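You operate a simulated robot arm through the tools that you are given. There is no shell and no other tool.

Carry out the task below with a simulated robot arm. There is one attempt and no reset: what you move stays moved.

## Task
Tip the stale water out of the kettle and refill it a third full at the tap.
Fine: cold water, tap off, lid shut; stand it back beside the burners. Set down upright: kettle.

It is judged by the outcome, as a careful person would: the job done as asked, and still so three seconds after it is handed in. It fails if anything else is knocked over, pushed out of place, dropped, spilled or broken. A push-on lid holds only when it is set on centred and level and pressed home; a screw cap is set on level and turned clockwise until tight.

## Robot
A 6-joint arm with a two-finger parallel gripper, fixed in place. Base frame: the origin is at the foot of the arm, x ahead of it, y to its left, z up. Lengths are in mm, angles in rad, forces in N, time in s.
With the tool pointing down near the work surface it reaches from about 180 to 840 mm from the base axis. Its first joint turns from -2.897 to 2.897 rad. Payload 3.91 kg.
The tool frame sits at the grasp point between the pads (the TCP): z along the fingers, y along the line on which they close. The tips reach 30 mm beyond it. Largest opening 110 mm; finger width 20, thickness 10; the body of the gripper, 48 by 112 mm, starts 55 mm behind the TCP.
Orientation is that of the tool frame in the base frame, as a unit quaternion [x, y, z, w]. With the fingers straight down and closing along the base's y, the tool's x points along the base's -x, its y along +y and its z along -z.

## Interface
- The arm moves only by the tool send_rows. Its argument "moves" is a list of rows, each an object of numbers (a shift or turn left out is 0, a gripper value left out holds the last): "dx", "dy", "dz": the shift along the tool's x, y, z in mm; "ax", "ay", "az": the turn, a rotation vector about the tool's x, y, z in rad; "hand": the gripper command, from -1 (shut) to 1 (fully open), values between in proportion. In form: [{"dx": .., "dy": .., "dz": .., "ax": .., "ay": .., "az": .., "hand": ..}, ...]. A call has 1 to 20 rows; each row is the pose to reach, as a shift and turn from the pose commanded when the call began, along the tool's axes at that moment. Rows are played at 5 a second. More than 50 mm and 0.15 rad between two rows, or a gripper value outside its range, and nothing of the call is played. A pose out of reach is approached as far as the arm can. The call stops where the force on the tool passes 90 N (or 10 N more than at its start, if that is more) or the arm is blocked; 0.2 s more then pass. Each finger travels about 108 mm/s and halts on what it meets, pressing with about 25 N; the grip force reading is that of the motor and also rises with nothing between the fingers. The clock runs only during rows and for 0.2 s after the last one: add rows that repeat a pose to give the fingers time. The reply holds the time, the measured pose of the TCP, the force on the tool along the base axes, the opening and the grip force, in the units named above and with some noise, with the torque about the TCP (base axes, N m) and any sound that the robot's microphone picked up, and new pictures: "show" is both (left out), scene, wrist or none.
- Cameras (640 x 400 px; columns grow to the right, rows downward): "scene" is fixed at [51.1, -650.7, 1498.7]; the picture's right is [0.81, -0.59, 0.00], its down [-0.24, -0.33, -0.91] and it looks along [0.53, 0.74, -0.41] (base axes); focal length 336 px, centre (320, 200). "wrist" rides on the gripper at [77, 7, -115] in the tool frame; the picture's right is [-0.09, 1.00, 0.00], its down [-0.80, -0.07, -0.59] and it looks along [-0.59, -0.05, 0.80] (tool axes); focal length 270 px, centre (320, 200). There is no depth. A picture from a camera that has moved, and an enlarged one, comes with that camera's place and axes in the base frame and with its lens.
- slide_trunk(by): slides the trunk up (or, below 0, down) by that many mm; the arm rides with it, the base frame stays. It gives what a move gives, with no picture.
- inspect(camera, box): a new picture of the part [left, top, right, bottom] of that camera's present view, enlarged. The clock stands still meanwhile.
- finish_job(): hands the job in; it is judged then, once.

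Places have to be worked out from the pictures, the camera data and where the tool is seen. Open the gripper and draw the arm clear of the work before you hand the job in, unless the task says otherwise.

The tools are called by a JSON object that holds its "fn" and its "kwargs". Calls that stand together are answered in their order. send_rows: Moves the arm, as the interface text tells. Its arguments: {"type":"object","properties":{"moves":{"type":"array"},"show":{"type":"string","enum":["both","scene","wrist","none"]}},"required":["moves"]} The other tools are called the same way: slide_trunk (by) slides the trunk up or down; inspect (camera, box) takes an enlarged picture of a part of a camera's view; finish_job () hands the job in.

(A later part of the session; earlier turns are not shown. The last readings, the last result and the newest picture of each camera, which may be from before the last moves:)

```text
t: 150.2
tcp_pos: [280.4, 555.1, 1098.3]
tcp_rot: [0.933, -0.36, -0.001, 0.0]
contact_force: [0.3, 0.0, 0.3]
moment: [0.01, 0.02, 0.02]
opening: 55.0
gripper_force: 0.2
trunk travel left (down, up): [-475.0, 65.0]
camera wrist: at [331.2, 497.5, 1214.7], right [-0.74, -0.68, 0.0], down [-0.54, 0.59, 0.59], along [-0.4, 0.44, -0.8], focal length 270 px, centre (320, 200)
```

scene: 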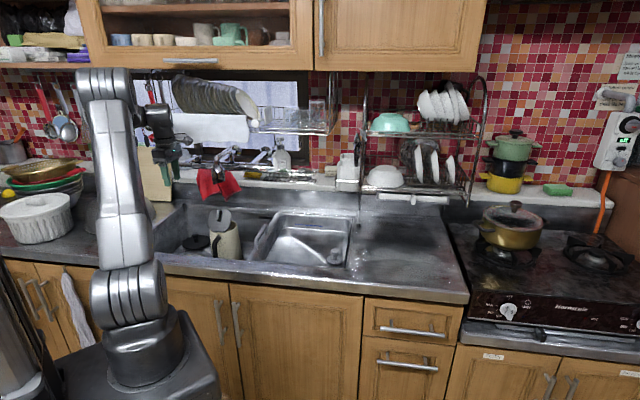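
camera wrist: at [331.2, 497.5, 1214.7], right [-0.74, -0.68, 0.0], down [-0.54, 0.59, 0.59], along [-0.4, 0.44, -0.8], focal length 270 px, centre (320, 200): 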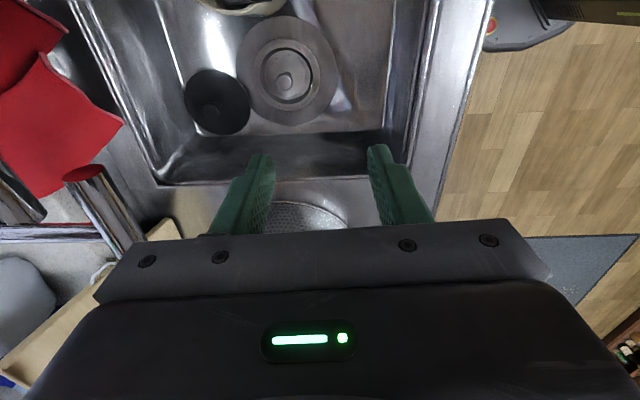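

Back to vertical smoothly. I return to the point in front of the kettle with the tool turned to the handle orientation.

{"fn": "send_rows", "kwargs": {"moves": [{"dx": 10, "dy": 12, "az": 0.14, "hand": 0.0}, {"dx": 22, "dy": 24, "dz": 5, "az": 0.28, "hand": 0.0}, {"dx": 34, "dy": 36, "dz": 12, "az": 0.42, "hand": 0.0}, {"dx": 47, "dy": 48, "dz": 20, "az": 0.56, "hand": 0.0}, {"dx": 60, "dy": 60, "dz": 30, "az": 0.7, "hand": 0.0}, {"dx": 73, "dy": 72, "dz": 40, "az": 0.84, "hand": 0.0}, {"dx": 86, "dy": 84, "dz": 50, "az": 0.98, "hand": 0.0}, {"dx": 98, "dy": 95, "dz": 60, "az": 1.12, "hand": 0.0}, {"dx": 109, "dy": 105, "dz": 68, "az": 1.26, "hand": 0.0}, {"dx": 118, "dy": 113, "dz": 75, "az": 1.4, "hand": 0.0}, {"dx": 125, "dy": 118, "dz": 79, "az": 1.53, "hand": 0.0}, {"dx": 125, "dy": 118, "dz": 79, "az": 1.571, "hand": 0.0}, {"dx": 125, "dy": 118, "dz": 79, "az": 1.571, "hand": 0.0}], "show": "both"}}

{"fn": "inspect", "kwargs": {"camera": "wrist", "box": [180, 20, 460, 240]}}

```text
t: 153.0
tcp_pos: [293.6, 383.3, 1019.9]
tcp_rot: [-0.404, 0.915, 0.001, 0.002]
contact_force: [-0.1, 0.8, -0.2]
moment: [-0.01, 0.03, 0.04]
opening: 54.9
gripper_force: 0.1
trunk travel left (down, up): [-475.0, 65.0]
camera wrist: at [235.2, 330.8, 1135.6], right [-0.68, 0.74, 0.0], down [0.59, 0.54, 0.6], along [0.44, 0.4, -0.8], focal length 270 px, centre (320, 200)
```

scene: 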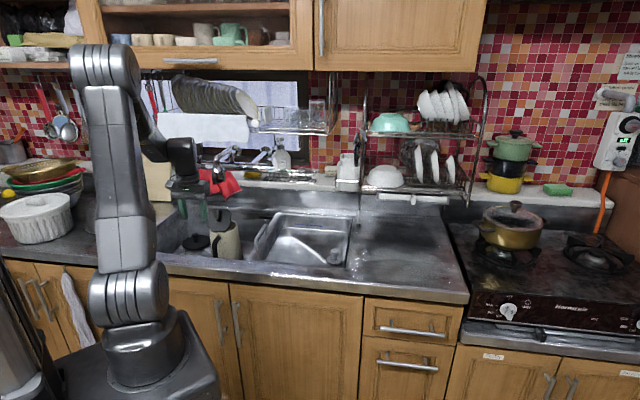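
wrist: 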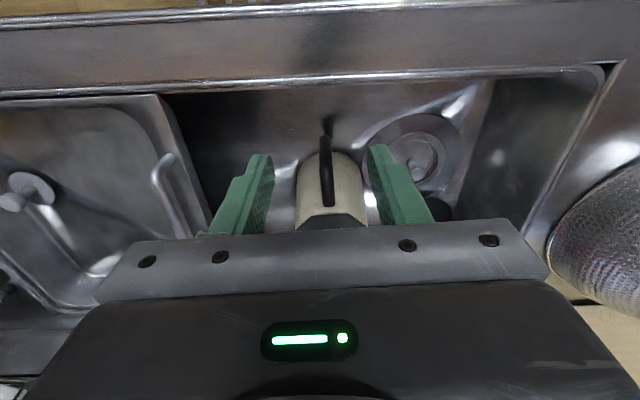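

```text
1.82 times, centred on (320, 130) of wrist
camera zoom: at [235.2, 330.8, 1135.6], right [-0.68, 0.74, 0.0], down [0.59, 0.54, 0.6], along [0.44, 0.4, -0.8], focal length 491 px, centre (320, 327)
```

zoom: 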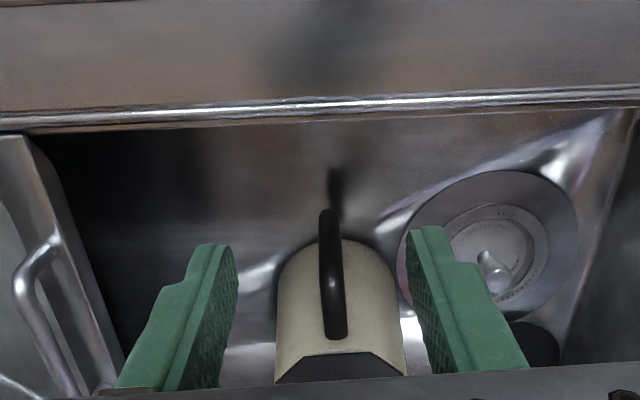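

Same view as before — nothing has moved. I go back down onto the handle.

{"fn": "send_rows", "kwargs": {"moves": [{"dx": -35, "dz": 30, "hand": 0.0}, {"dx": -70, "dz": 60, "hand": 0.0}, {"dx": -95, "dz": 97, "hand": 0.0}, {"dx": -95, "dz": 140, "hand": 0.0}, {"dx": -95, "dz": 175, "hand": 0.0}, {"dx": -95, "dz": 200, "hand": 0.0}, {"dx": -95, "dz": 207, "hand": 0.0}, {"dx": -95, "dz": 207, "hand": -0.5}, {"dx": -95, "dz": 207, "hand": -1}, {"dx": -95, "dz": 207, "hand": -1}, {"dx": -95, "dz": 207, "hand": -1}], "show": "wrist"}}

{"fn": "inspect", "kwargs": {"camera": "scene", "box": [180, 160, 290, 260]}}

```text
t: 155.4
tcp_pos: [358.7, 452.4, 813.2]
tcp_rot: [-0.403, 0.915, 0.0, 0.0]
contact_force: [-0.4, 0.1, 0.0]
moment: [0.01, 0.01, -0.03]
opening: 18.3
gripper_force: 24.9
trunk travel left (down, up): [-475.0, 65.0]
camera wrist: at [300.2, 400.3, 929.2], right [-0.68, 0.74, 0.0], down [0.59, 0.54, 0.59], along [0.44, 0.4, -0.8], focal length 270 px, centre (320, 200)
```

wrist: 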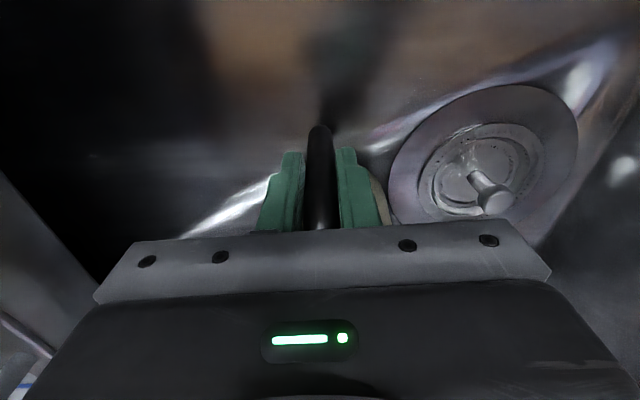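

```text
4.00 times, centred on (235, 210) of scene
camera zoom: at [51.1, -650.7, 1498.7], right [0.81, -0.59, 0.0], down [-0.24, -0.33, -0.91], along [0.53, 0.74, -0.41], focal length 1345 px, centre (660, 160)
```

zoom: 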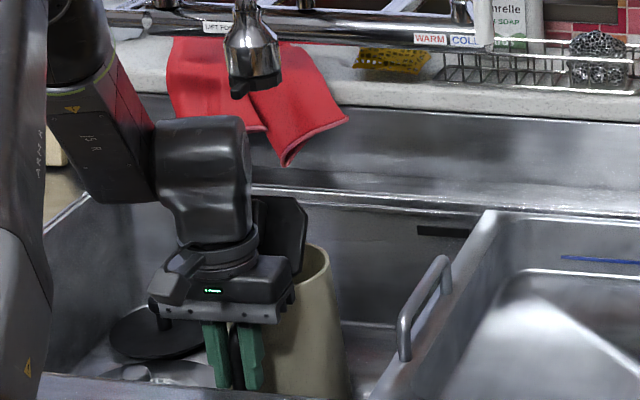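

Handle gripped. I lift it 12 mm and take several weight readings.

{"fn": "send_rows", "kwargs": {"moves": [{"dz": -4, "hand": -1}, {"dz": -8, "hand": -1}, {"dz": -12, "hand": -1}, {"dz": -12, "hand": -1}, {"dz": -12, "hand": -1}], "show": "none"}}

{"fn": "send_rows", "kwargs": {"moves": [{"hand": -1}], "show": "none"}}

{"fn": "send_rows", "kwargs": {"moves": [{"hand": -1}], "show": "none"}}

{"fn": "send_rows", "kwargs": {"moves": [{"hand": -1}], "show": "none"}}

{"fn": "send_rows", "kwargs": {"moves": [{"hand": -1}], "show": "none"}}

```text
t: 156.6
tcp_pos: [358.3, 454.1, 823.7]
tcp_rot: [-0.405, 0.914, 0.0, 0.0]
contact_force: [-0.2, 0.0, -7.9]
moment: [-0.49, 0.47, -0.01]
opening: 17.7
gripper_force: 25.3
trunk travel left (down, up): [-475.0, 65.0]
```

```text
t: 157.0
tcp_pos: [358.4, 454.3, 823.2]
tcp_rot: [-0.404, 0.915, 0.0, 0.0]
contact_force: [0.3, -0.4, -7.0]
moment: [-0.48, 0.38, 0.01]
opening: 17.9
gripper_force: 25.5
trunk travel left (down, up): [-475.0, 65.0]
```

```text
t: 157.4
tcp_pos: [357.3, 455.6, 824.4]
tcp_rot: [-0.405, 0.914, 0.0, -0.001]
contact_force: [-0.8, 0.4, -6.9]
moment: [-0.47, 0.41, 0.0]
opening: 17.7
gripper_force: 25.3
trunk travel left (down, up): [-475.0, 65.0]
```

```text
t: 157.8
tcp_pos: [359.1, 454.7, 823.3]
tcp_rot: [-0.405, 0.915, 0.0, 0.0]
contact_force: [-0.2, 0.2, -7.4]
moment: [-0.46, 0.37, 0.04]
opening: 17.9
gripper_force: 24.8
trunk travel left (down, up): [-475.0, 65.0]
```

```text
t: 158.2
tcp_pos: [358.4, 453.9, 823.1]
tcp_rot: [-0.404, 0.915, 0.0, 0.0]
contact_force: [0.4, 0.8, -5.6]
moment: [-0.47, 0.44, -0.03]
opening: 17.7
gripper_force: 24.7
trunk travel left (down, up): [-475.0, 65.0]
```

Weight ≈7.0 N vs ≈5.6 N empty (and torque 0.63 vs 0.50 Nm): about 0.14 L so far, i.e. ~55 mL/s. The kettle holds roughly 1.4 L to the brim, so a third is ≈0.45 L. I set it down again and release.

{"fn": "send_rows", "kwargs": {"moves": [{"dz": 5, "hand": -1}, {"dz": 10, "hand": -1}, {"dz": 11.5, "hand": -1}, {"dz": 11.5, "hand": -1}], "show": "none"}}

{"fn": "send_rows", "kwargs": {"moves": [{"hand": -0.5}, {"hand": 0.0}, {"hand": 0.0}, {"dz": -30, "hand": 0.0}, {"dz": -70, "hand": 0.0}, {"dz": -110, "hand": 0.0}, {"dx": 25, "dz": -150, "hand": 0.0}, {"dx": 60, "dz": -180, "hand": 0.0}, {"dx": 95, "dz": -208, "hand": 0.0}, {"dx": 95, "dz": -208, "hand": 0.0}], "show": "both"}}

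{"fn": "inspect", "kwargs": {"camera": "scene", "box": [180, 140, 300, 260]}}

```text
t: 159.2
tcp_pos: [357.0, 453.5, 812.4]
tcp_rot: [-0.403, 0.915, 0.0, 0.001]
contact_force: [0.5, -2.0, 0.1]
moment: [0.08, -0.28, -0.12]
opening: 17.8
gripper_force: 24.8
trunk travel left (down, up): [-475.0, 65.0]
```

```text
t: 161.4
tcp_pos: [292.6, 382.8, 1019.7]
tcp_rot: [-0.404, 0.915, -0.001, 0.0]
contact_force: [-0.1, -0.3, 0.4]
moment: [0.0, 0.03, 0.02]
opening: 55.1
gripper_force: 0.1
trunk travel left (down, up): [-475.0, 65.0]
camera wrist: at [234.6, 330.5, 1135.6], right [-0.68, 0.74, 0.0], down [0.59, 0.54, 0.59], along [0.44, 0.4, -0.8], focal length 270 px, centre (320, 200)
```

scene: 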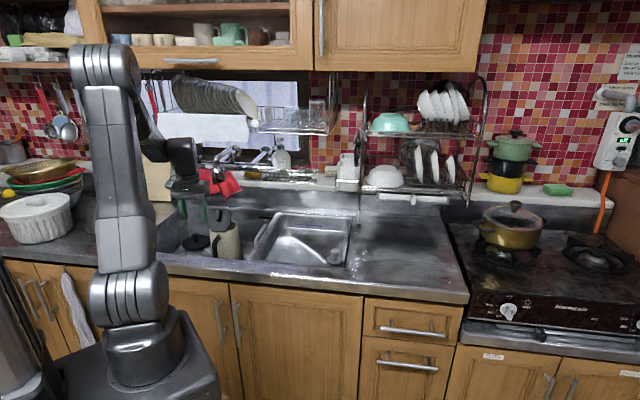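
wrist: 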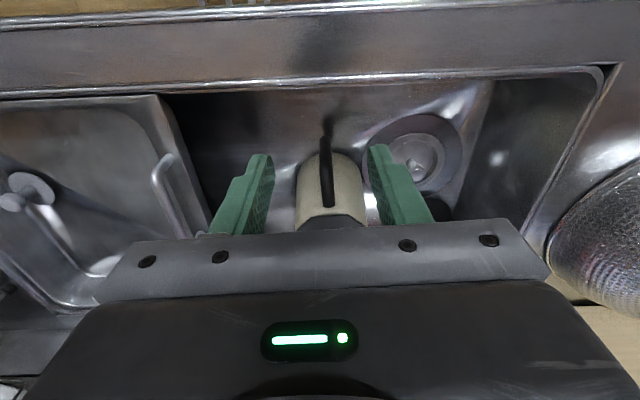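

```text
3.33 times, centred on (240, 200) of scene
camera zoom: at [51.1, -650.7, 1498.7], right [0.81, -0.59, 0.0], down [-0.24, -0.33, -0.91], along [0.53, 0.74, -0.41], focal length 1120 px, centre (587, 200)
```

zoom: 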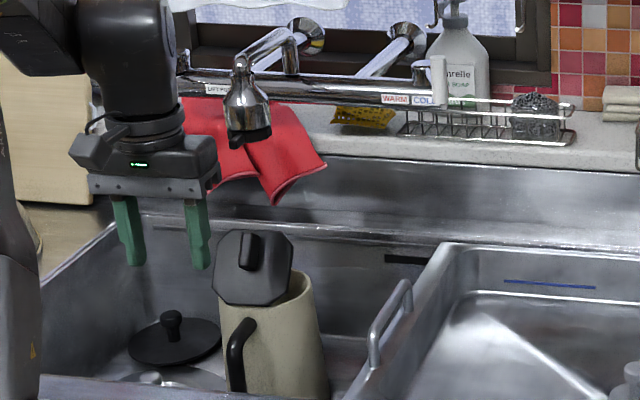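

Kettle unchanged in place. I go back to the flow lever with the same sequence as before.

{"fn": "send_rows", "kwargs": {"moves": [{"dx": -5, "dy": 5, "dz": -15, "az": -0.14, "hand": 0.0}, {"dx": -12, "dy": 14, "dz": -30, "az": -0.28, "hand": 0.0}, {"dx": -22, "dy": 27, "dz": -45, "az": -0.42, "hand": 0.0}, {"dx": -34, "dy": 41, "dz": -60, "az": -0.56, "hand": 0.0}, {"dx": -47, "dy": 57, "dz": -70, "az": -0.7, "hand": 0.0}, {"dx": -61, "dy": 74, "dz": -80, "az": -0.84, "hand": 0.0}, {"dx": -75, "dy": 91, "dz": -80, "az": -0.98, "hand": 0.0}, {"dx": -89, "dy": 107, "dz": -80, "az": -1.12, "hand": 0.0}, {"dx": -101, "dy": 122, "dz": -80, "az": -1.26, "hand": 0.0}, {"dx": -111, "dy": 134, "dz": -80, "az": -1.4, "hand": 0.0}, {"dx": -118, "dy": 143, "dz": -80, "az": -1.53, "hand": 0.0}, {"dx": -118, "dy": 143, "dz": -80, "az": -1.571, "hand": 0.0}, {"dx": -118, "dy": 143, "dz": -80, "az": -1.571, "hand": 0.0}], "show": "none"}}

{"fn": "send_rows", "kwargs": {"moves": [{"ax": 0.13, "hand": 0.0}, {"ax": 0.26, "hand": 0.0}, {"ax": 0.39, "hand": 0.0}, {"ax": 0.52, "hand": 0.0}, {"ax": 0.65, "hand": 0.0}, {"ax": 0.78, "hand": 0.0}, {"ax": 0.91, "hand": 0.0}, {"ax": 1.04, "hand": 0.0}, {"ax": 1.17, "hand": 0.0}, {"ax": 1.3, "hand": 0.0}, {"ax": 1.43, "hand": 0.0}, {"ax": 1.571, "hand": 0.0}, {"ax": 1.571, "hand": 0.0}], "show": "wrist"}}

```text
t: 164.2
tcp_pos: [267.0, 566.2, 1099.3]
tcp_rot: [0.933, -0.361, 0.0, -0.001]
contact_force: [0.0, 0.2, 0.1]
moment: [-0.01, 0.0, -0.01]
opening: 54.9
gripper_force: 0.0
trunk travel left (down, up): [-475.0, 65.0]
```

```text
t: 167.0
tcp_pos: [267.5, 567.1, 1100.5]
tcp_rot: [-0.659, 0.255, -0.255, 0.66]
contact_force: [-0.5, 0.2, -1.1]
moment: [0.0, -0.01, 0.02]
opening: 55.2
gripper_force: 0.0
trunk travel left (down, up): [-475.0, 65.0]
camera wrist: at [246.3, 430.0, 1095.2], right [-0.06, 0.06, -1.0], down [-0.99, 0.1, 0.07], along [0.1, 0.99, 0.05], focal length 270 px, centre (320, 200)
```

wrist: 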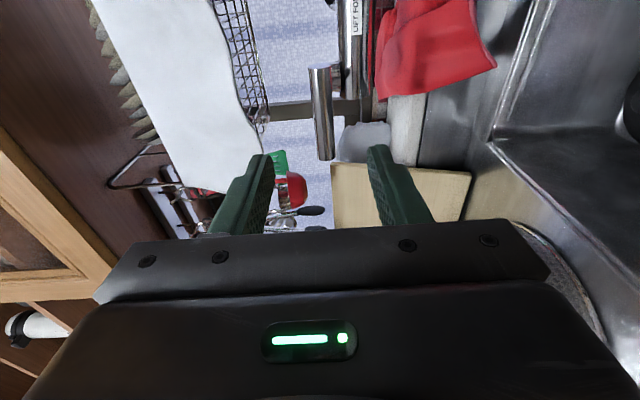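

The T-handle looks a few millimetres higher than at the very start, so at the end I will press it fully down. Now I advance and grip it again.

{"fn": "send_rows", "kwargs": {"moves": [{"dx": 9, "dy": -1, "dz": 15, "hand": 0.0}, {"dx": 17, "dy": -2, "dz": 40, "hand": 0.0}, {"dx": 17, "dy": -2, "dz": 65, "hand": 0.0}, {"dx": 17, "dy": -2, "dz": 90, "hand": 0.0}, {"dx": 17, "dy": -2, "dz": 110, "hand": 0.0}, {"dx": 17, "dy": -2, "dz": 110, "hand": 0.0}], "show": "wrist"}}

{"fn": "inspect", "kwargs": {"camera": "wrist", "box": [200, 40, 440, 240]}}

```text
t: 168.4
tcp_pos: [353.2, 637.6, 1102.5]
tcp_rot: [-0.659, 0.255, -0.255, 0.66]
contact_force: [-0.1, 0.3, 0.9]
moment: [-0.01, 0.01, 0.03]
opening: 54.9
gripper_force: 0.1
trunk travel left (down, up): [-475.0, 65.0]
camera wrist: at [332.8, 500.5, 1097.9], right [-0.06, 0.06, -1.0], down [-0.99, 0.1, 0.07], along [0.1, 0.99, 0.05], focal length 270 px, centre (320, 200)
```

wrist: 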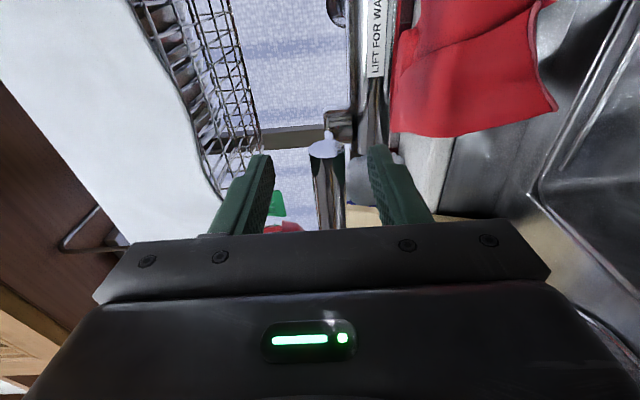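

```text
2.00 times, centred on (320, 140) of wrist
camera zoom: at [332.8, 500.5, 1097.9], right [-0.06, 0.06, -1.0], down [-0.99, 0.1, 0.07], along [0.1, 0.99, 0.05], focal length 541 px, centre (320, 320)
```

zoom: 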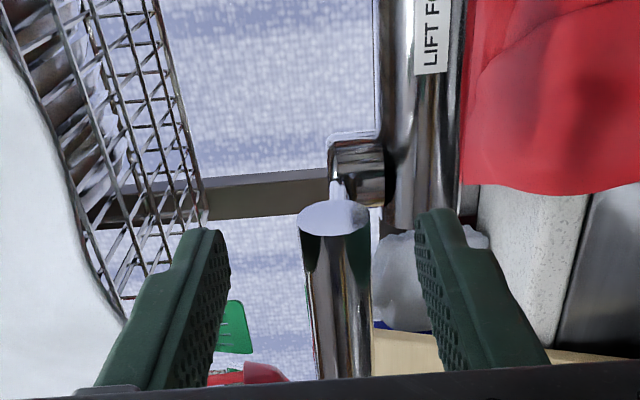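

The tube is ~4 mm below my finger centre; I lower by 3 mm and close on it.

{"fn": "send_rows", "kwargs": {"moves": [{"dy": 3, "hand": 0.0}, {"dy": 3, "hand": -0.5}, {"dy": 3, "hand": -1}, {"dy": 3, "hand": -1}, {"dy": 3, "hand": -1}], "show": "scene"}}

{"fn": "inspect", "kwargs": {"camera": "scene", "box": [180, 140, 280, 260]}}

```text
t: 169.6
tcp_pos: [354.0, 637.1, 1099.1]
tcp_rot: [0.66, -0.254, 0.255, -0.659]
contact_force: [0.3, -0.9, -0.6]
moment: [0.03, 0.03, -0.01]
opening: 17.1
gripper_force: 44.8
trunk travel left (down, up): [-475.0, 65.0]
```

scene: 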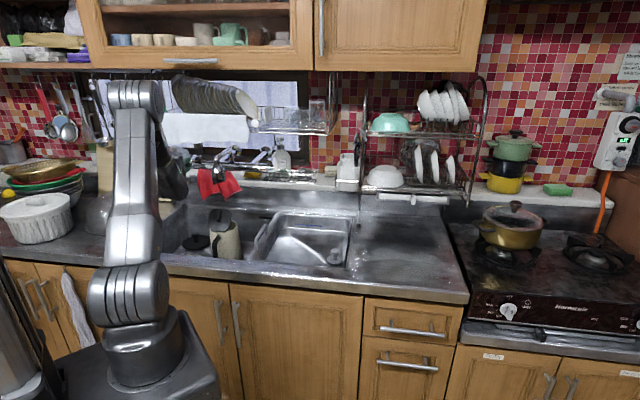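

```text
3.33 times, centred on (230, 200) of scene
camera zoom: at [51.1, -650.7, 1498.7], right [0.81, -0.59, 0.0], down [-0.24, -0.33, -0.91], along [0.53, 0.74, -0.41], focal length 1120 px, centre (620, 200)
```

zoom: 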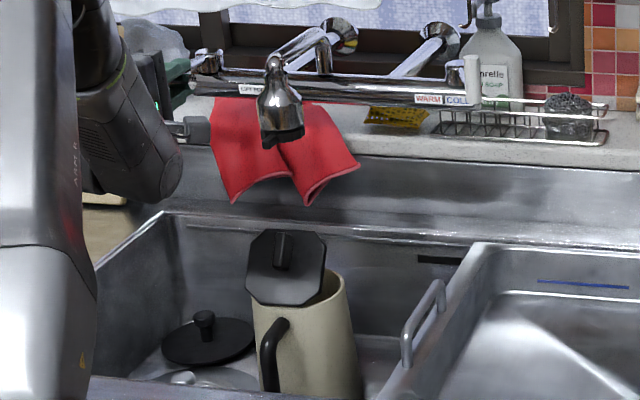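

Ready. I raise the lever by the same amount and let it run; first 17 hold rows with a look at the stream.

{"fn": "send_rows", "kwargs": {"moves": [{"dy": -5, "dz": 0, "hand": -1}, {"dy": -10, "dz": 0.5, "hand": -1}, {"dy": -14.3, "dz": 1, "hand": -1}, {"dy": -14.3, "dz": 1, "hand": -1}, {"dy": -14.3, "dz": 1, "hand": -1}, {"dy": -14.3, "dz": 1, "hand": -1}, {"dy": -14.3, "dz": 1, "hand": -1}, {"dy": -14.3, "dz": 1, "hand": -1}, {"dy": -14.3, "dz": 1, "hand": -1}, {"dy": -14.3, "dz": 1, "hand": -1}, {"dy": -14.3, "dz": 1, "hand": -1}, {"dy": -14.3, "dz": 1, "hand": -1}, {"dy": -14.3, "dz": 1, "hand": -1}, {"dy": -14.3, "dz": 1, "hand": -1}, {"dy": -14.3, "dz": 1, "hand": -1}, {"dy": -14.3, "dz": 1, "hand": -1}, {"dy": -14.3, "dz": 1, "hand": -1}, {"dy": -14.3, "dz": 1, "hand": -1}, {"dy": -14.3, "dz": 1, "hand": -1}, {"dy": -14.3, "dz": 1, "hand": -1}], "show": "scene"}}

{"fn": "inspect", "kwargs": {"camera": "scene", "box": [180, 140, 280, 260]}}

```text
t: 173.8
tcp_pos: [355.2, 637.6, 1114.6]
tcp_rot: [0.66, -0.254, 0.255, -0.659]
contact_force: [3.6, 0.1, -0.7]
moment: [-0.02, -0.01, 0.03]
opening: 17.5
gripper_force: 45.6
trunk travel left (down, up): [-475.0, 65.0]
```

scene: 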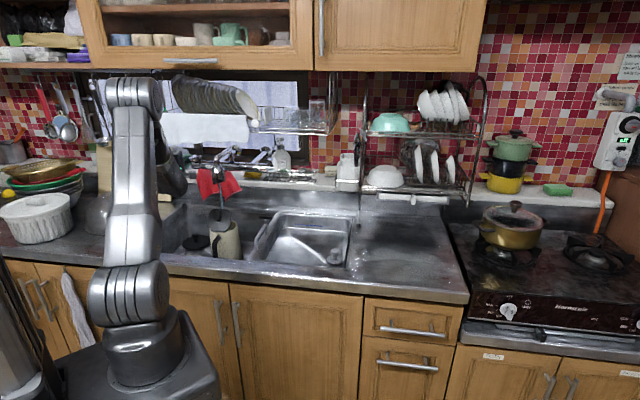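

```text
3.33 times, centred on (230, 200) of scene
camera zoom: at [51.1, -650.7, 1498.7], right [0.81, -0.59, 0.0], down [-0.24, -0.33, -0.91], along [0.53, 0.74, -0.41], focal length 1120 px, centre (620, 200)
```

zoom: 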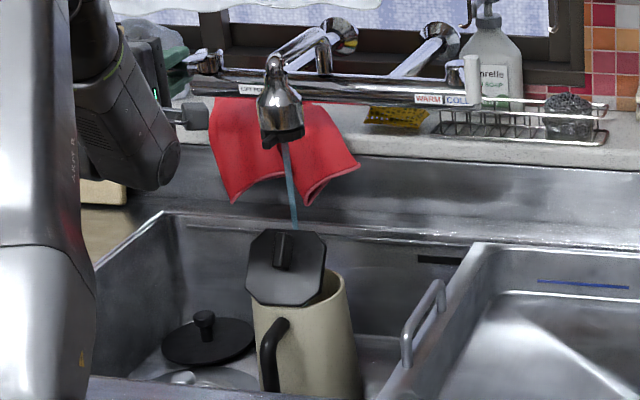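

Stream good. About 1 s more, then I lower the lever fully with a slight extra press.

{"fn": "send_rows", "kwargs": {"moves": [{"hand": -1}, {"hand": -1}, {"hand": -1}, {"hand": -1}, {"hand": -1}, {"dy": 8, "dz": -0.5, "hand": -1}, {"dy": 16, "dz": -1, "hand": -1}, {"dy": 18, "dz": -1, "hand": -1}, {"dy": 18, "dz": -1, "hand": -1}], "show": "scene"}}

{"fn": "inspect", "kwargs": {"camera": "scene", "box": [180, 140, 280, 260]}}

```text
t: 175.8
tcp_pos: [353.3, 634.1, 1095.8]
tcp_rot: [-0.659, 0.255, -0.256, 0.66]
contact_force: [-3.1, -7.7, 1.9]
moment: [0.19, -0.22, -0.05]
opening: 16.9
gripper_force: 44.7
trunk travel left (down, up): [-475.0, 65.0]
```

scene: 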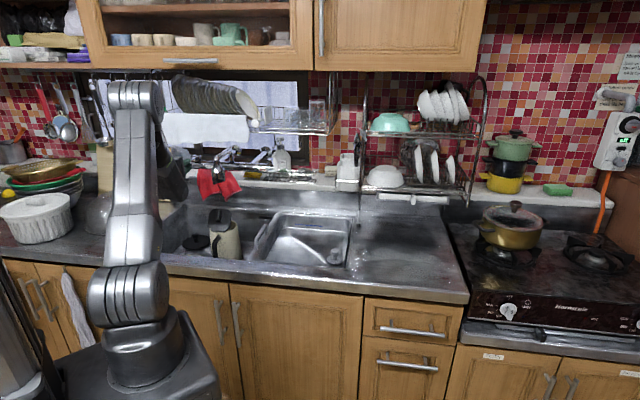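

```text
3.33 times, centred on (230, 200) of scene
camera zoom: at [51.1, -650.7, 1498.7], right [0.81, -0.59, 0.0], down [-0.24, -0.33, -0.91], along [0.53, 0.74, -0.41], focal length 1120 px, centre (620, 200)
```

zoom: 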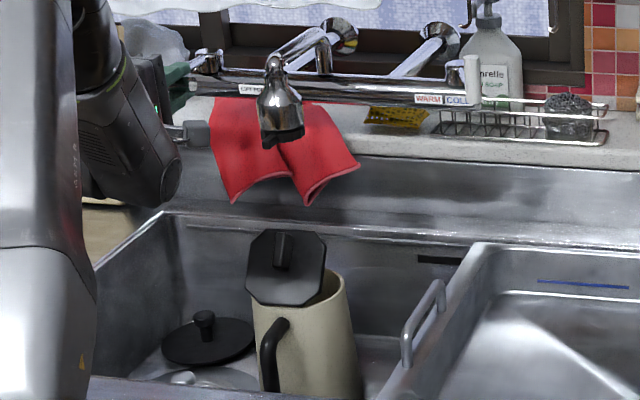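

Tap shut (lever slightly below its starting height, no stream). I release the lever, withdraw, and return to the kettle handle to weigh it.

{"fn": "send_rows", "kwargs": {"moves": [{"hand": -0.5}, {"hand": 0.0}, {"hand": 0.0}, {"dz": -25, "hand": 0.0}, {"dz": -65, "hand": 0.0}, {"dz": -105, "hand": 0.0}, {"dz": -112, "hand": 0.0}, {"dz": -112, "hand": 0.0}], "show": "wrist"}}

{"fn": "inspect", "kwargs": {"camera": "wrist", "box": [220, 0, 440, 180]}}

{"fn": "send_rows", "kwargs": {"moves": [{"ax": -0.13, "hand": 0.0}, {"ax": -0.26, "hand": 0.0}, {"ax": -0.39, "hand": 0.0}, {"ax": -0.52, "hand": 0.0}, {"ax": -0.65, "hand": 0.0}, {"ax": -0.78, "hand": 0.0}, {"ax": -0.91, "hand": 0.0}, {"ax": -1.04, "hand": 0.0}, {"ax": -1.17, "hand": 0.0}, {"ax": -1.3, "hand": 0.0}, {"ax": -1.43, "hand": 0.0}, {"ax": -1.571, "hand": 0.0}, {"ax": -1.571, "hand": 0.0}], "show": "none"}}

```text
t: 177.6
tcp_pos: [277.5, 552.0, 1095.7]
tcp_rot: [-0.659, 0.255, -0.256, 0.66]
contact_force: [0.3, -0.6, -0.3]
moment: [0.0, 0.0, 0.04]
opening: 54.9
gripper_force: 0.1
trunk travel left (down, up): [-475.0, 65.0]
camera wrist: at [256.8, 416.4, 1089.8], right [-0.06, 0.06, -1.0], down [-0.99, 0.1, 0.07], along [0.1, 0.99, 0.05], focal length 270 px, centre (320, 200)
```

wrist: 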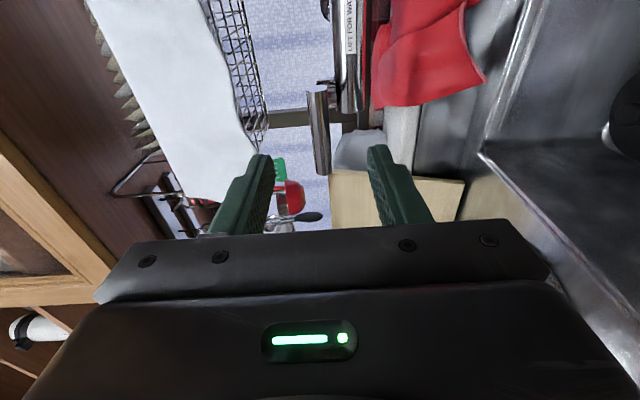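

```text
2.22 times, centred on (330, 90) of wrist
camera zoom: at [256.8, 416.4, 1089.8], right [-0.06, 0.06, -1.0], down [-0.99, 0.1, 0.07], along [0.1, 0.99, 0.05], focal length 601 px, centre (298, 444)
```

zoom: 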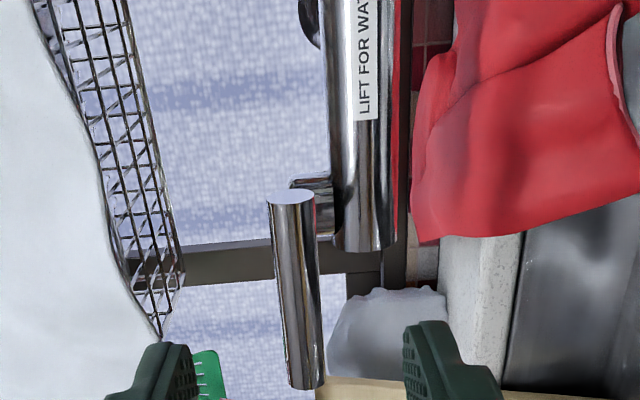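

```text
t: 180.4
tcp_pos: [278.7, 554.6, 1096.3]
tcp_rot: [0.933, -0.361, 0.0, -0.001]
contact_force: [0.0, -0.3, -0.4]
moment: [-0.02, 0.0, 0.03]
opening: 54.9
gripper_force: 0.1
trunk travel left (down, up): [-475.0, 65.0]
```

Vertical again. I compare the flow lever with its original picture to make sure it is fully shut.

{"fn": "inspect", "kwargs": {"camera": "scene", "box": [170, 145, 230, 190]}}

{"fn": "inspect", "kwargs": {"camera": "scene", "box": [180, 140, 280, 260]}}

{"fn": "inspect", "kwargs": {"camera": "wrist", "box": [0, 100, 200, 280]}}

```text
8.89 times, centred on (200, 168) of scene
camera zoom: at [51.1, -650.7, 1498.7], right [0.81, -0.59, 0.0], down [-0.24, -0.33, -0.91], along [0.53, 0.74, -0.41], focal length 2988 px, centre (1387, 489)
```

zoom: 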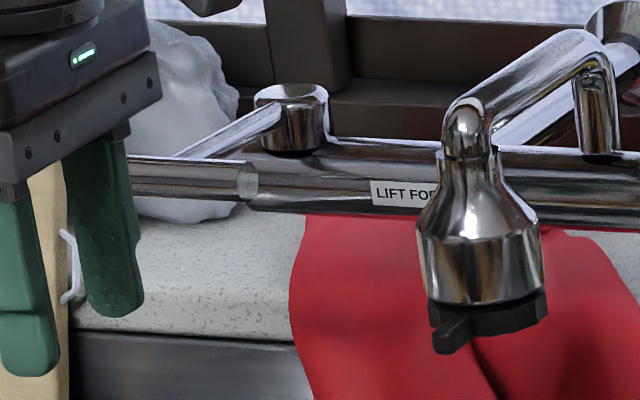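

```text
3.33 times, centred on (230, 200) of scene
camera zoom: at [51.1, -650.7, 1498.7], right [0.81, -0.59, 0.0], down [-0.24, -0.33, -0.91], along [0.53, 0.74, -0.41], focal length 1120 px, centre (620, 200)
```

zoom: 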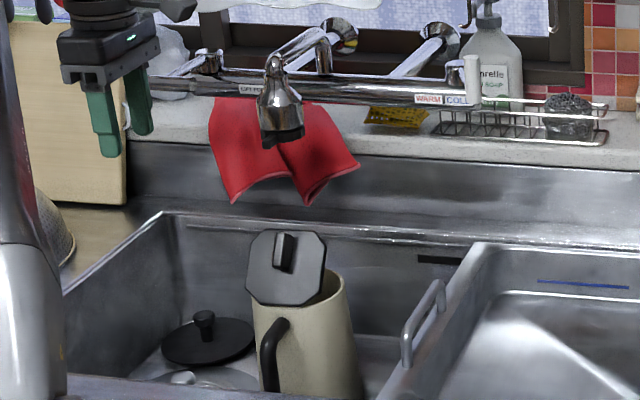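

```text
2.22 times, centred on (100, 190) of wrist
camera zoom: at [329.7, 497.2, 1212.5], right [-0.74, -0.68, 0.0], down [-0.54, 0.59, 0.59], along [-0.4, 0.44, -0.8], focal length 601 px, centre (809, 222)
```

zoom: 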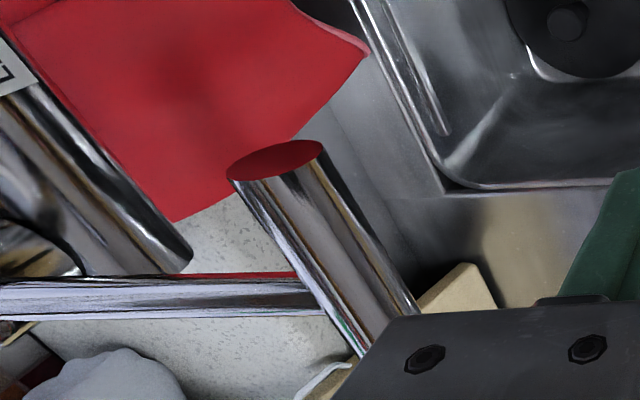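

The lever is within ~2 mm of its original position and there is no stream; I'll press it once more at the end of filling. Now to the handle for weighing.

{"fn": "send_rows", "kwargs": {"moves": [{"dx": 10, "dy": 12, "az": 0.14, "hand": 0.0}, {"dx": 22, "dy": 24, "dz": 5, "az": 0.28, "hand": 0.0}, {"dx": 34, "dy": 36, "dz": 12, "az": 0.42, "hand": 0.0}, {"dx": 47, "dy": 48, "dz": 20, "az": 0.56, "hand": 0.0}, {"dx": 60, "dy": 60, "dz": 30, "az": 0.7, "hand": 0.0}, {"dx": 73, "dy": 72, "dz": 40, "az": 0.84, "hand": 0.0}, {"dx": 86, "dy": 84, "dz": 50, "az": 0.98, "hand": 0.0}, {"dx": 98, "dy": 95, "dz": 60, "az": 1.12, "hand": 0.0}, {"dx": 109, "dy": 105, "dz": 68, "az": 1.26, "hand": 0.0}, {"dx": 118, "dy": 113, "dz": 75, "az": 1.4, "hand": 0.0}, {"dx": 126, "dy": 118, "dz": 77, "az": 1.53, "hand": 0.0}, {"dx": 126, "dy": 118, "dz": 77, "az": 1.571, "hand": 0.0}, {"dx": 126, "dy": 118, "dz": 77, "az": 1.571, "hand": 0.0}], "show": "wrist"}}

```text
t: 183.2
tcp_pos: [291.5, 381.0, 1019.9]
tcp_rot: [-0.404, 0.915, 0.0, 0.001]
contact_force: [0.4, -0.4, -0.4]
moment: [0.04, -0.01, -0.02]
opening: 55.0
gripper_force: 0.1
trunk travel left (down, up): [-475.0, 65.0]
camera wrist: at [233.4, 329.1, 1134.9], right [-0.68, 0.74, 0.0], down [0.59, 0.54, 0.6], along [0.44, 0.4, -0.8], focal length 270 px, centre (320, 200)
```

wrist: 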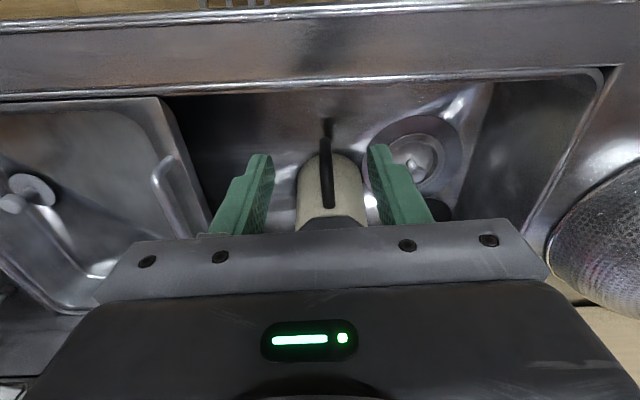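

Same approach onto the handle, gripping and lifting 12 mm for weighing.

{"fn": "send_rows", "kwargs": {"moves": [{"dx": -35, "dz": 30, "hand": 0.0}, {"dx": -70, "dz": 60, "hand": 0.0}, {"dx": -98, "dz": 97, "hand": 0.0}, {"dx": -98, "dz": 140, "hand": 0.0}, {"dx": -98, "dz": 175, "hand": 0.0}, {"dx": -98, "dz": 200, "hand": 0.0}, {"dx": -98, "dz": 207, "hand": 0.0}, {"dx": -98, "dz": 207, "hand": -0.5}, {"dx": -98, "dz": 207, "hand": -1}, {"dx": -98, "dz": 207, "hand": -1}, {"dx": -98, "dz": 207, "hand": -1}], "show": "none"}}

{"fn": "send_rows", "kwargs": {"moves": [{"dz": -4, "hand": -1}, {"dz": -8, "hand": -1}, {"dz": -12, "hand": -1}, {"dz": -12, "hand": -1}, {"dz": -12, "hand": -1}], "show": "none"}}

{"fn": "send_rows", "kwargs": {"moves": [{"hand": -1}], "show": "none"}}

{"fn": "send_rows", "kwargs": {"moves": [{"hand": -1}], "show": "none"}}

{"fn": "send_rows", "kwargs": {"moves": [{"hand": -1}], "show": "none"}}

{"fn": "send_rows", "kwargs": {"moves": [{"hand": -1}], "show": "none"}}

{"fn": "send_rows", "kwargs": {"moves": [{"hand": -1}], "show": "scene"}}

```text
t: 185.6
tcp_pos: [357.1, 455.2, 810.4]
tcp_rot: [-0.404, 0.915, 0.0, 0.0]
contact_force: [0.0, -0.1, -0.3]
moment: [0.07, 0.25, -0.03]
opening: 18.0
gripper_force: 25.3
trunk travel left (down, up): [-475.0, 65.0]
```

```text
t: 186.8
tcp_pos: [357.7, 454.2, 822.3]
tcp_rot: [-0.404, 0.915, 0.0, 0.0]
contact_force: [-0.4, 0.0, -9.4]
moment: [-0.63, 0.59, 0.01]
opening: 17.8
gripper_force: 24.8
trunk travel left (down, up): [-475.0, 65.0]
```

```text
t: 187.2
tcp_pos: [358.0, 454.4, 821.3]
tcp_rot: [-0.404, 0.915, -0.001, -0.001]
contact_force: [-0.4, -0.6, -9.1]
moment: [-0.66, 0.57, -0.01]
opening: 17.7
gripper_force: 25.0
trunk travel left (down, up): [-475.0, 65.0]
```

```text
t: 187.6
tcp_pos: [358.4, 454.9, 822.8]
tcp_rot: [-0.404, 0.915, 0.0, 0.0]
contact_force: [0.4, 0.1, -10.2]
moment: [-0.63, 0.55, 0.03]
opening: 17.9
gripper_force: 25.4
trunk travel left (down, up): [-475.0, 65.0]
```

```text
t: 188.0
tcp_pos: [357.9, 454.5, 822.0]
tcp_rot: [-0.404, 0.915, 0.0, 0.0]
contact_force: [0.7, -0.5, -9.7]
moment: [-0.65, 0.57, 0.02]
opening: 18.0
gripper_force: 25.5
trunk travel left (down, up): [-475.0, 65.0]
```

```text
t: 188.4
tcp_pos: [357.7, 453.4, 821.8]
tcp_rot: [-0.405, 0.914, 0.0, 0.0]
contact_force: [0.2, -0.3, -9.3]
moment: [-0.64, 0.54, 0.01]
opening: 17.8
gripper_force: 25.1
trunk travel left (down, up): [-475.0, 65.0]
```

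```text
t: 188.8
tcp_pos: [357.8, 455.0, 822.8]
tcp_rot: [-0.404, 0.915, 0.0, 0.0]
contact_force: [-0.6, 0.0, -9.7]
moment: [-0.63, 0.59, -0.03]
opening: 17.7
gripper_force: 25.1
trunk travel left (down, up): [-475.0, 65.0]
```

scene: 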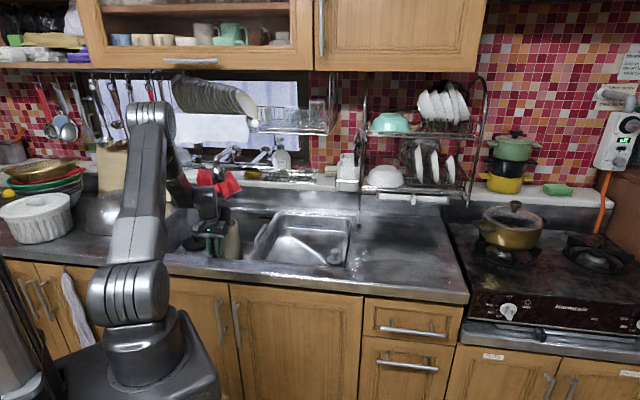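

Now ≈9.6 N, i.e. ≈0.39 L of fresh water; a third of the ~1.35 L volume is ≈0.45 L. I set it down and give it one short top-up.

{"fn": "send_rows", "kwargs": {"moves": [{"dz": 5, "hand": -1}, {"dz": 9, "hand": -1}, {"dz": 11, "hand": -1}, {"dz": 11, "hand": -1}, {"dz": 11, "hand": -0.5}, {"dz": 11, "hand": 0.0}, {"dz": 11, "hand": 0.0}, {"dz": -20, "hand": 0.0}, {"dz": -60, "hand": 0.0}, {"dz": -100, "hand": 0.0}, {"dx": 25, "dz": -140, "hand": 0.0}, {"dx": 60, "dz": -170, "hand": 0.0}, {"dx": 95, "dz": -198, "hand": 0.0}, {"dx": 95, "dz": -198, "hand": 0.0}], "show": "both"}}

{"fn": "send_rows", "kwargs": {"moves": [{"dx": -5, "dy": 5, "dz": -15, "az": -0.14, "hand": 0.0}, {"dx": -12, "dy": 14, "dz": -30, "az": -0.28, "hand": 0.0}, {"dx": -22, "dy": 27, "dz": -45, "az": -0.42, "hand": 0.0}, {"dx": -34, "dy": 41, "dz": -60, "az": -0.56, "hand": 0.0}, {"dx": -47, "dy": 57, "dz": -70, "az": -0.7, "hand": 0.0}, {"dx": -61, "dy": 74, "dz": -80, "az": -0.84, "hand": 0.0}, {"dx": -75, "dy": 91, "dz": -80, "az": -0.98, "hand": 0.0}, {"dx": -89, "dy": 107, "dz": -80, "az": -1.12, "hand": 0.0}, {"dx": -101, "dy": 122, "dz": -80, "az": -1.26, "hand": 0.0}, {"dx": -111, "dy": 134, "dz": -80, "az": -1.4, "hand": 0.0}, {"dx": -118, "dy": 143, "dz": -80, "az": -1.53, "hand": 0.0}, {"dx": -118, "dy": 143, "dz": -80, "az": -1.571, "hand": 0.0}, {"dx": -118, "dy": 143, "dz": -80, "az": -1.571, "hand": 0.0}], "show": "none"}}

```text
t: 191.8
tcp_pos: [296.5, 383.7, 1021.5]
tcp_rot: [-0.404, 0.915, 0.0, 0.0]
contact_force: [0.6, -0.6, -1.1]
moment: [-0.02, -0.01, -0.01]
opening: 55.1
gripper_force: 0.1
trunk travel left (down, up): [-475.0, 65.0]
camera wrist: at [238.2, 331.7, 1138.6], right [-0.68, 0.74, 0.0], down [0.59, 0.54, 0.59], along [0.44, 0.4, -0.8], focal length 270 px, centre (320, 200)
```

scene: 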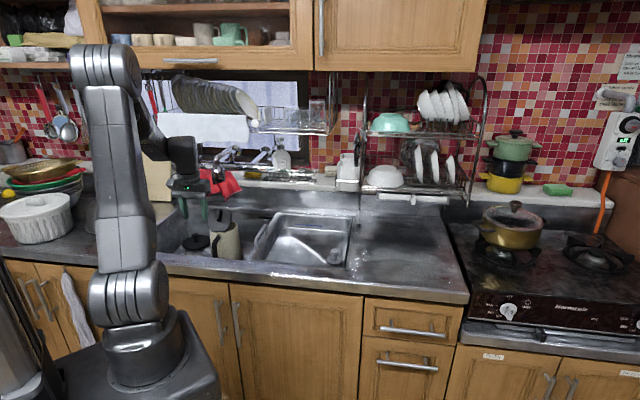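
wrist: 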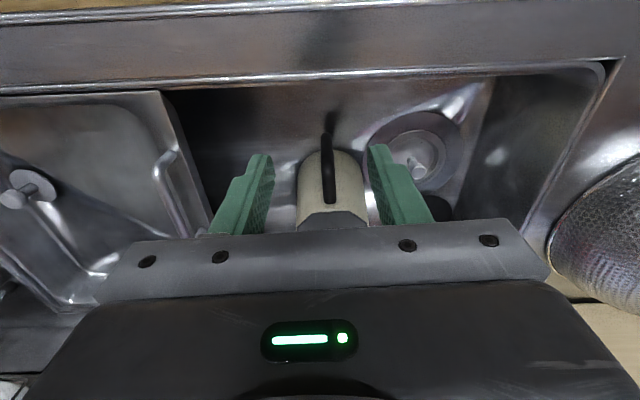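

```text
t: 194.6
tcp_pos: [266.6, 566.9, 1101.7]
tcp_rot: [0.933, -0.361, 0.001, -0.001]
contact_force: [0.0, -0.5, 1.1]
moment: [-0.01, -0.01, -0.01]
opening: 55.2
gripper_force: 0.1
trunk travel left (down, up): [-475.0, 65.0]
```

Kettle is unchanged in place. I pitch up and approach the flow lever once more.

{"fn": "send_rows", "kwargs": {"moves": [{"ax": 0.13, "hand": 0.0}, {"ax": 0.26, "hand": 0.0}, {"ax": 0.39, "hand": 0.0}, {"ax": 0.52, "hand": 0.0}, {"ax": 0.65, "hand": 0.0}, {"ax": 0.78, "hand": 0.0}, {"ax": 0.91, "hand": 0.0}, {"ax": 1.04, "hand": 0.0}, {"ax": 1.17, "hand": 0.0}, {"ax": 1.3, "hand": 0.0}, {"ax": 1.43, "hand": 0.0}, {"ax": 1.571, "hand": 0.0}, {"ax": 1.571, "hand": 0.0}], "show": "none"}}

{"fn": "send_rows", "kwargs": {"moves": [{"dx": 9, "dz": 15, "hand": 0.0}, {"dx": 17, "dz": 40, "hand": 0.0}, {"dx": 17, "dz": 65, "hand": 0.0}, {"dx": 17, "dz": 90, "hand": 0.0}, {"dx": 17, "dz": 110, "hand": 0.0}, {"dx": 17, "dz": 110, "hand": 0.0}], "show": "wrist"}}

{"fn": "inspect", "kwargs": {"camera": "wrist", "box": [200, 40, 440, 240]}}

```text
t: 197.4
tcp_pos: [267.1, 566.7, 1102.0]
tcp_rot: [-0.658, 0.255, -0.256, 0.661]
contact_force: [0.2, 0.1, -0.5]
moment: [0.0, 0.0, -0.03]
opening: 55.1
gripper_force: 0.0
trunk travel left (down, up): [-475.0, 65.0]
```

```text
t: 198.8
tcp_pos: [354.1, 635.7, 1101.5]
tcp_rot: [-0.659, 0.255, -0.256, 0.66]
contact_force: [0.9, -0.2, 0.4]
moment: [0.01, 0.04, 0.0]
opening: 54.7
gripper_force: 0.0
trunk travel left (down, up): [-475.0, 65.0]
camera wrist: at [333.7, 499.9, 1096.6], right [-0.06, 0.06, -1.0], down [-0.99, 0.1, 0.07], along [0.1, 0.99, 0.05], focal length 270 px, centre (320, 200)
```

wrist: 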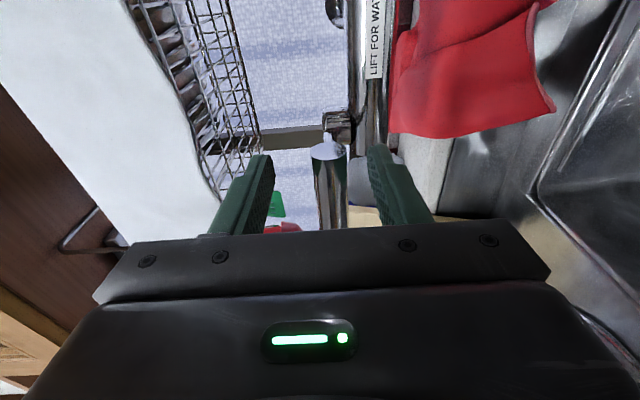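

```text
2.00 times, centred on (320, 140) of wrist
camera zoom: at [333.7, 499.9, 1096.6], right [-0.06, 0.06, -1.0], down [-0.99, 0.1, 0.07], along [0.1, 0.99, 0.05], focal length 541 px, centre (320, 320)
```

zoom: 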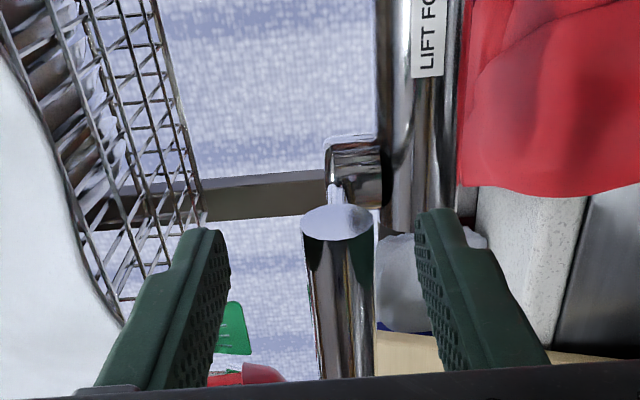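

The tube is ~4.5 mm below my finger centre. I lower 4 mm and close.

{"fn": "send_rows", "kwargs": {"moves": [{"dy": 4, "hand": 0.0}, {"dy": 4, "hand": -0.5}, {"dy": 4, "hand": -1}, {"dy": 4, "hand": -1}, {"dy": 4, "hand": -1}], "show": "none"}}

{"fn": "send_rows", "kwargs": {"moves": [{"dy": -5, "hand": -1}, {"dy": -10, "dz": 0.5, "hand": -1}, {"dy": -15, "dz": 1, "hand": -1}, {"dy": -15, "dz": 1, "hand": -1}, {"dy": -15, "dz": 1, "hand": -1}, {"dy": -7, "dz": 0.5, "hand": -1}, {"dy": 1, "hand": -1}, {"dy": 4, "hand": -1}, {"dy": 5, "hand": -1}, {"dy": 5, "hand": -1}], "show": "scene"}}

{"fn": "inspect", "kwargs": {"camera": "scene", "box": [180, 140, 280, 260]}}

```text
t: 200.0
tcp_pos: [353.4, 635.4, 1096.3]
tcp_rot: [0.659, -0.256, 0.256, -0.659]
contact_force: [-1.2, -1.3, -1.4]
moment: [-0.06, 0.05, -0.04]
opening: 17.5
gripper_force: 45.3
trunk travel left (down, up): [-475.0, 65.0]
```

```text
t: 202.2
tcp_pos: [353.7, 635.4, 1093.9]
tcp_rot: [-0.659, 0.256, -0.256, 0.66]
contact_force: [2.9, -4.3, 5.7]
moment: [-0.02, -0.12, -0.09]
opening: 17.1
gripper_force: 44.8
trunk travel left (down, up): [-475.0, 65.0]
```

scene: 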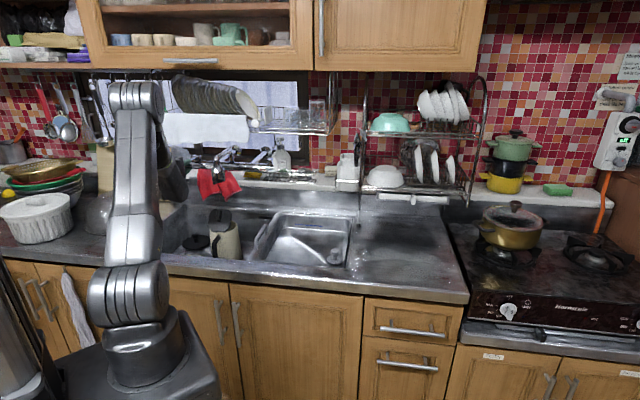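

```text
3.33 times, centred on (230, 200) of scene
camera zoom: at [51.1, -650.7, 1498.7], right [0.81, -0.59, 0.0], down [-0.24, -0.33, -0.91], along [0.53, 0.74, -0.41], focal length 1120 px, centre (620, 200)
```

zoom: 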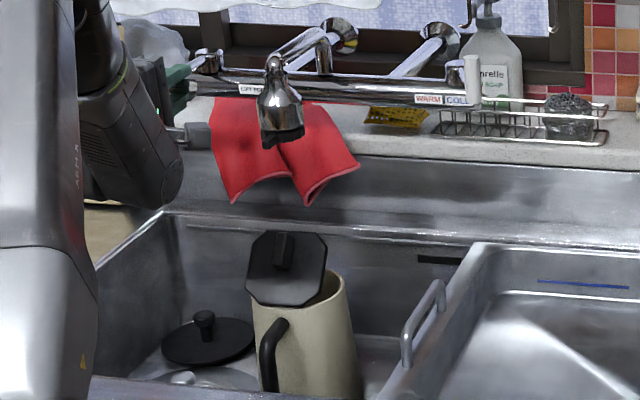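

The lever is pressed firmly down at its stop and the stream is off. I release it, withdraw and return toward the kettle.

{"fn": "send_rows", "kwargs": {"moves": [{"hand": -0.5}, {"hand": 0.0}, {"hand": 0.0}, {"dz": -25, "hand": 0.0}, {"dz": -65, "hand": 0.0}, {"dz": -105, "hand": 0.0}, {"dz": -112, "hand": 0.0}, {"dz": -112, "hand": 0.0}], "show": "wrist"}}

{"fn": "send_rows", "kwargs": {"moves": [{"ax": -0.13, "hand": 0.0}, {"ax": -0.26, "hand": 0.0}, {"ax": -0.39, "hand": 0.0}, {"ax": -0.52, "hand": 0.0}, {"ax": -0.65, "hand": 0.0}, {"ax": -0.78, "hand": 0.0}, {"ax": -0.91, "hand": 0.0}, {"ax": -1.04, "hand": 0.0}, {"ax": -1.17, "hand": 0.0}, {"ax": -1.3, "hand": 0.0}, {"ax": -1.43, "hand": 0.0}, {"ax": -1.571, "hand": 0.0}, {"ax": -1.571, "hand": 0.0}], "show": "scene"}}

{"fn": "inspect", "kwargs": {"camera": "scene", "box": [170, 145, 230, 190]}}

{"fn": "inspect", "kwargs": {"camera": "scene", "box": [180, 140, 280, 260]}}

```text
t: 204.0
tcp_pos: [278.7, 553.6, 1092.1]
tcp_rot: [-0.659, 0.255, -0.255, 0.66]
contact_force: [-0.6, 0.1, -1.0]
moment: [0.0, 0.0, -0.01]
opening: 55.0
gripper_force: 0.1
trunk travel left (down, up): [-475.0, 65.0]
camera wrist: at [259.2, 416.9, 1086.9], right [-0.06, 0.06, -1.0], down [-0.99, 0.1, 0.07], along [0.1, 0.99, 0.05], focal length 270 px, centre (320, 200)
```

wrist: 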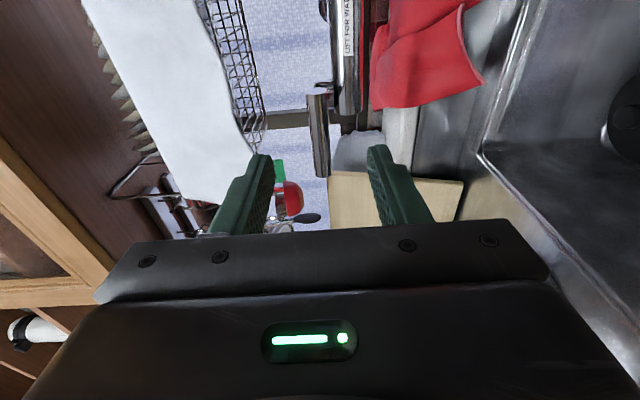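

```text
t: 206.8
tcp_pos: [278.1, 554.9, 1093.5]
tcp_rot: [0.933, -0.361, 0.0, 0.0]
contact_force: [-0.6, -0.4, 0.6]
moment: [0.0, -0.01, -0.02]
opening: 55.2
gripper_force: 0.1
trunk travel left (down, up): [-475.0, 65.0]
```

scene: 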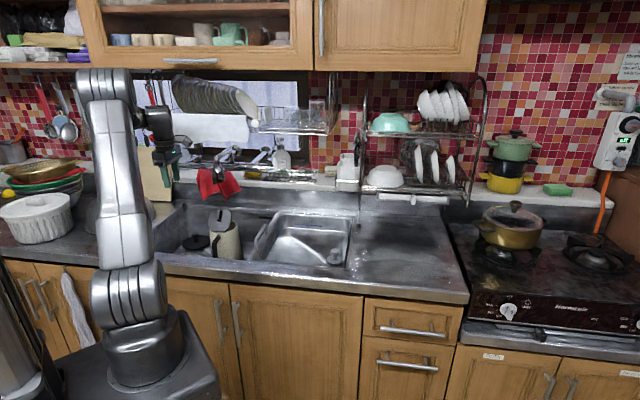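

```text
8.89 times, centred on (200, 168) of scene
camera zoom: at [51.1, -650.7, 1498.7], right [0.81, -0.59, 0.0], down [-0.24, -0.33, -0.91], along [0.53, 0.74, -0.41], focal length 2988 px, centre (1387, 489)
```

zoom: 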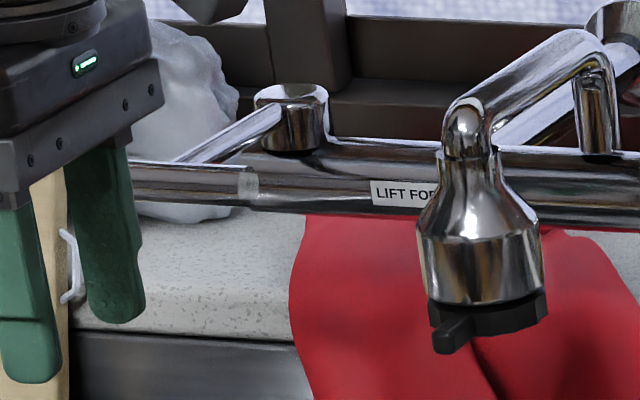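

```text
3.33 times, centred on (230, 200) of scene
camera zoom: at [51.1, -650.7, 1498.7], right [0.81, -0.59, 0.0], down [-0.24, -0.33, -0.91], along [0.53, 0.74, -0.41], focal length 1120 px, centre (620, 200)
```

zoom: 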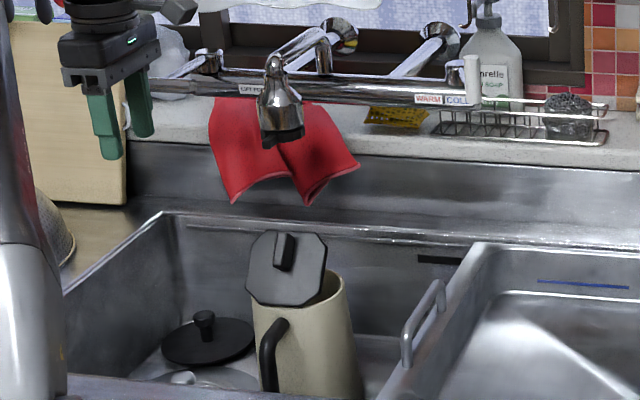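

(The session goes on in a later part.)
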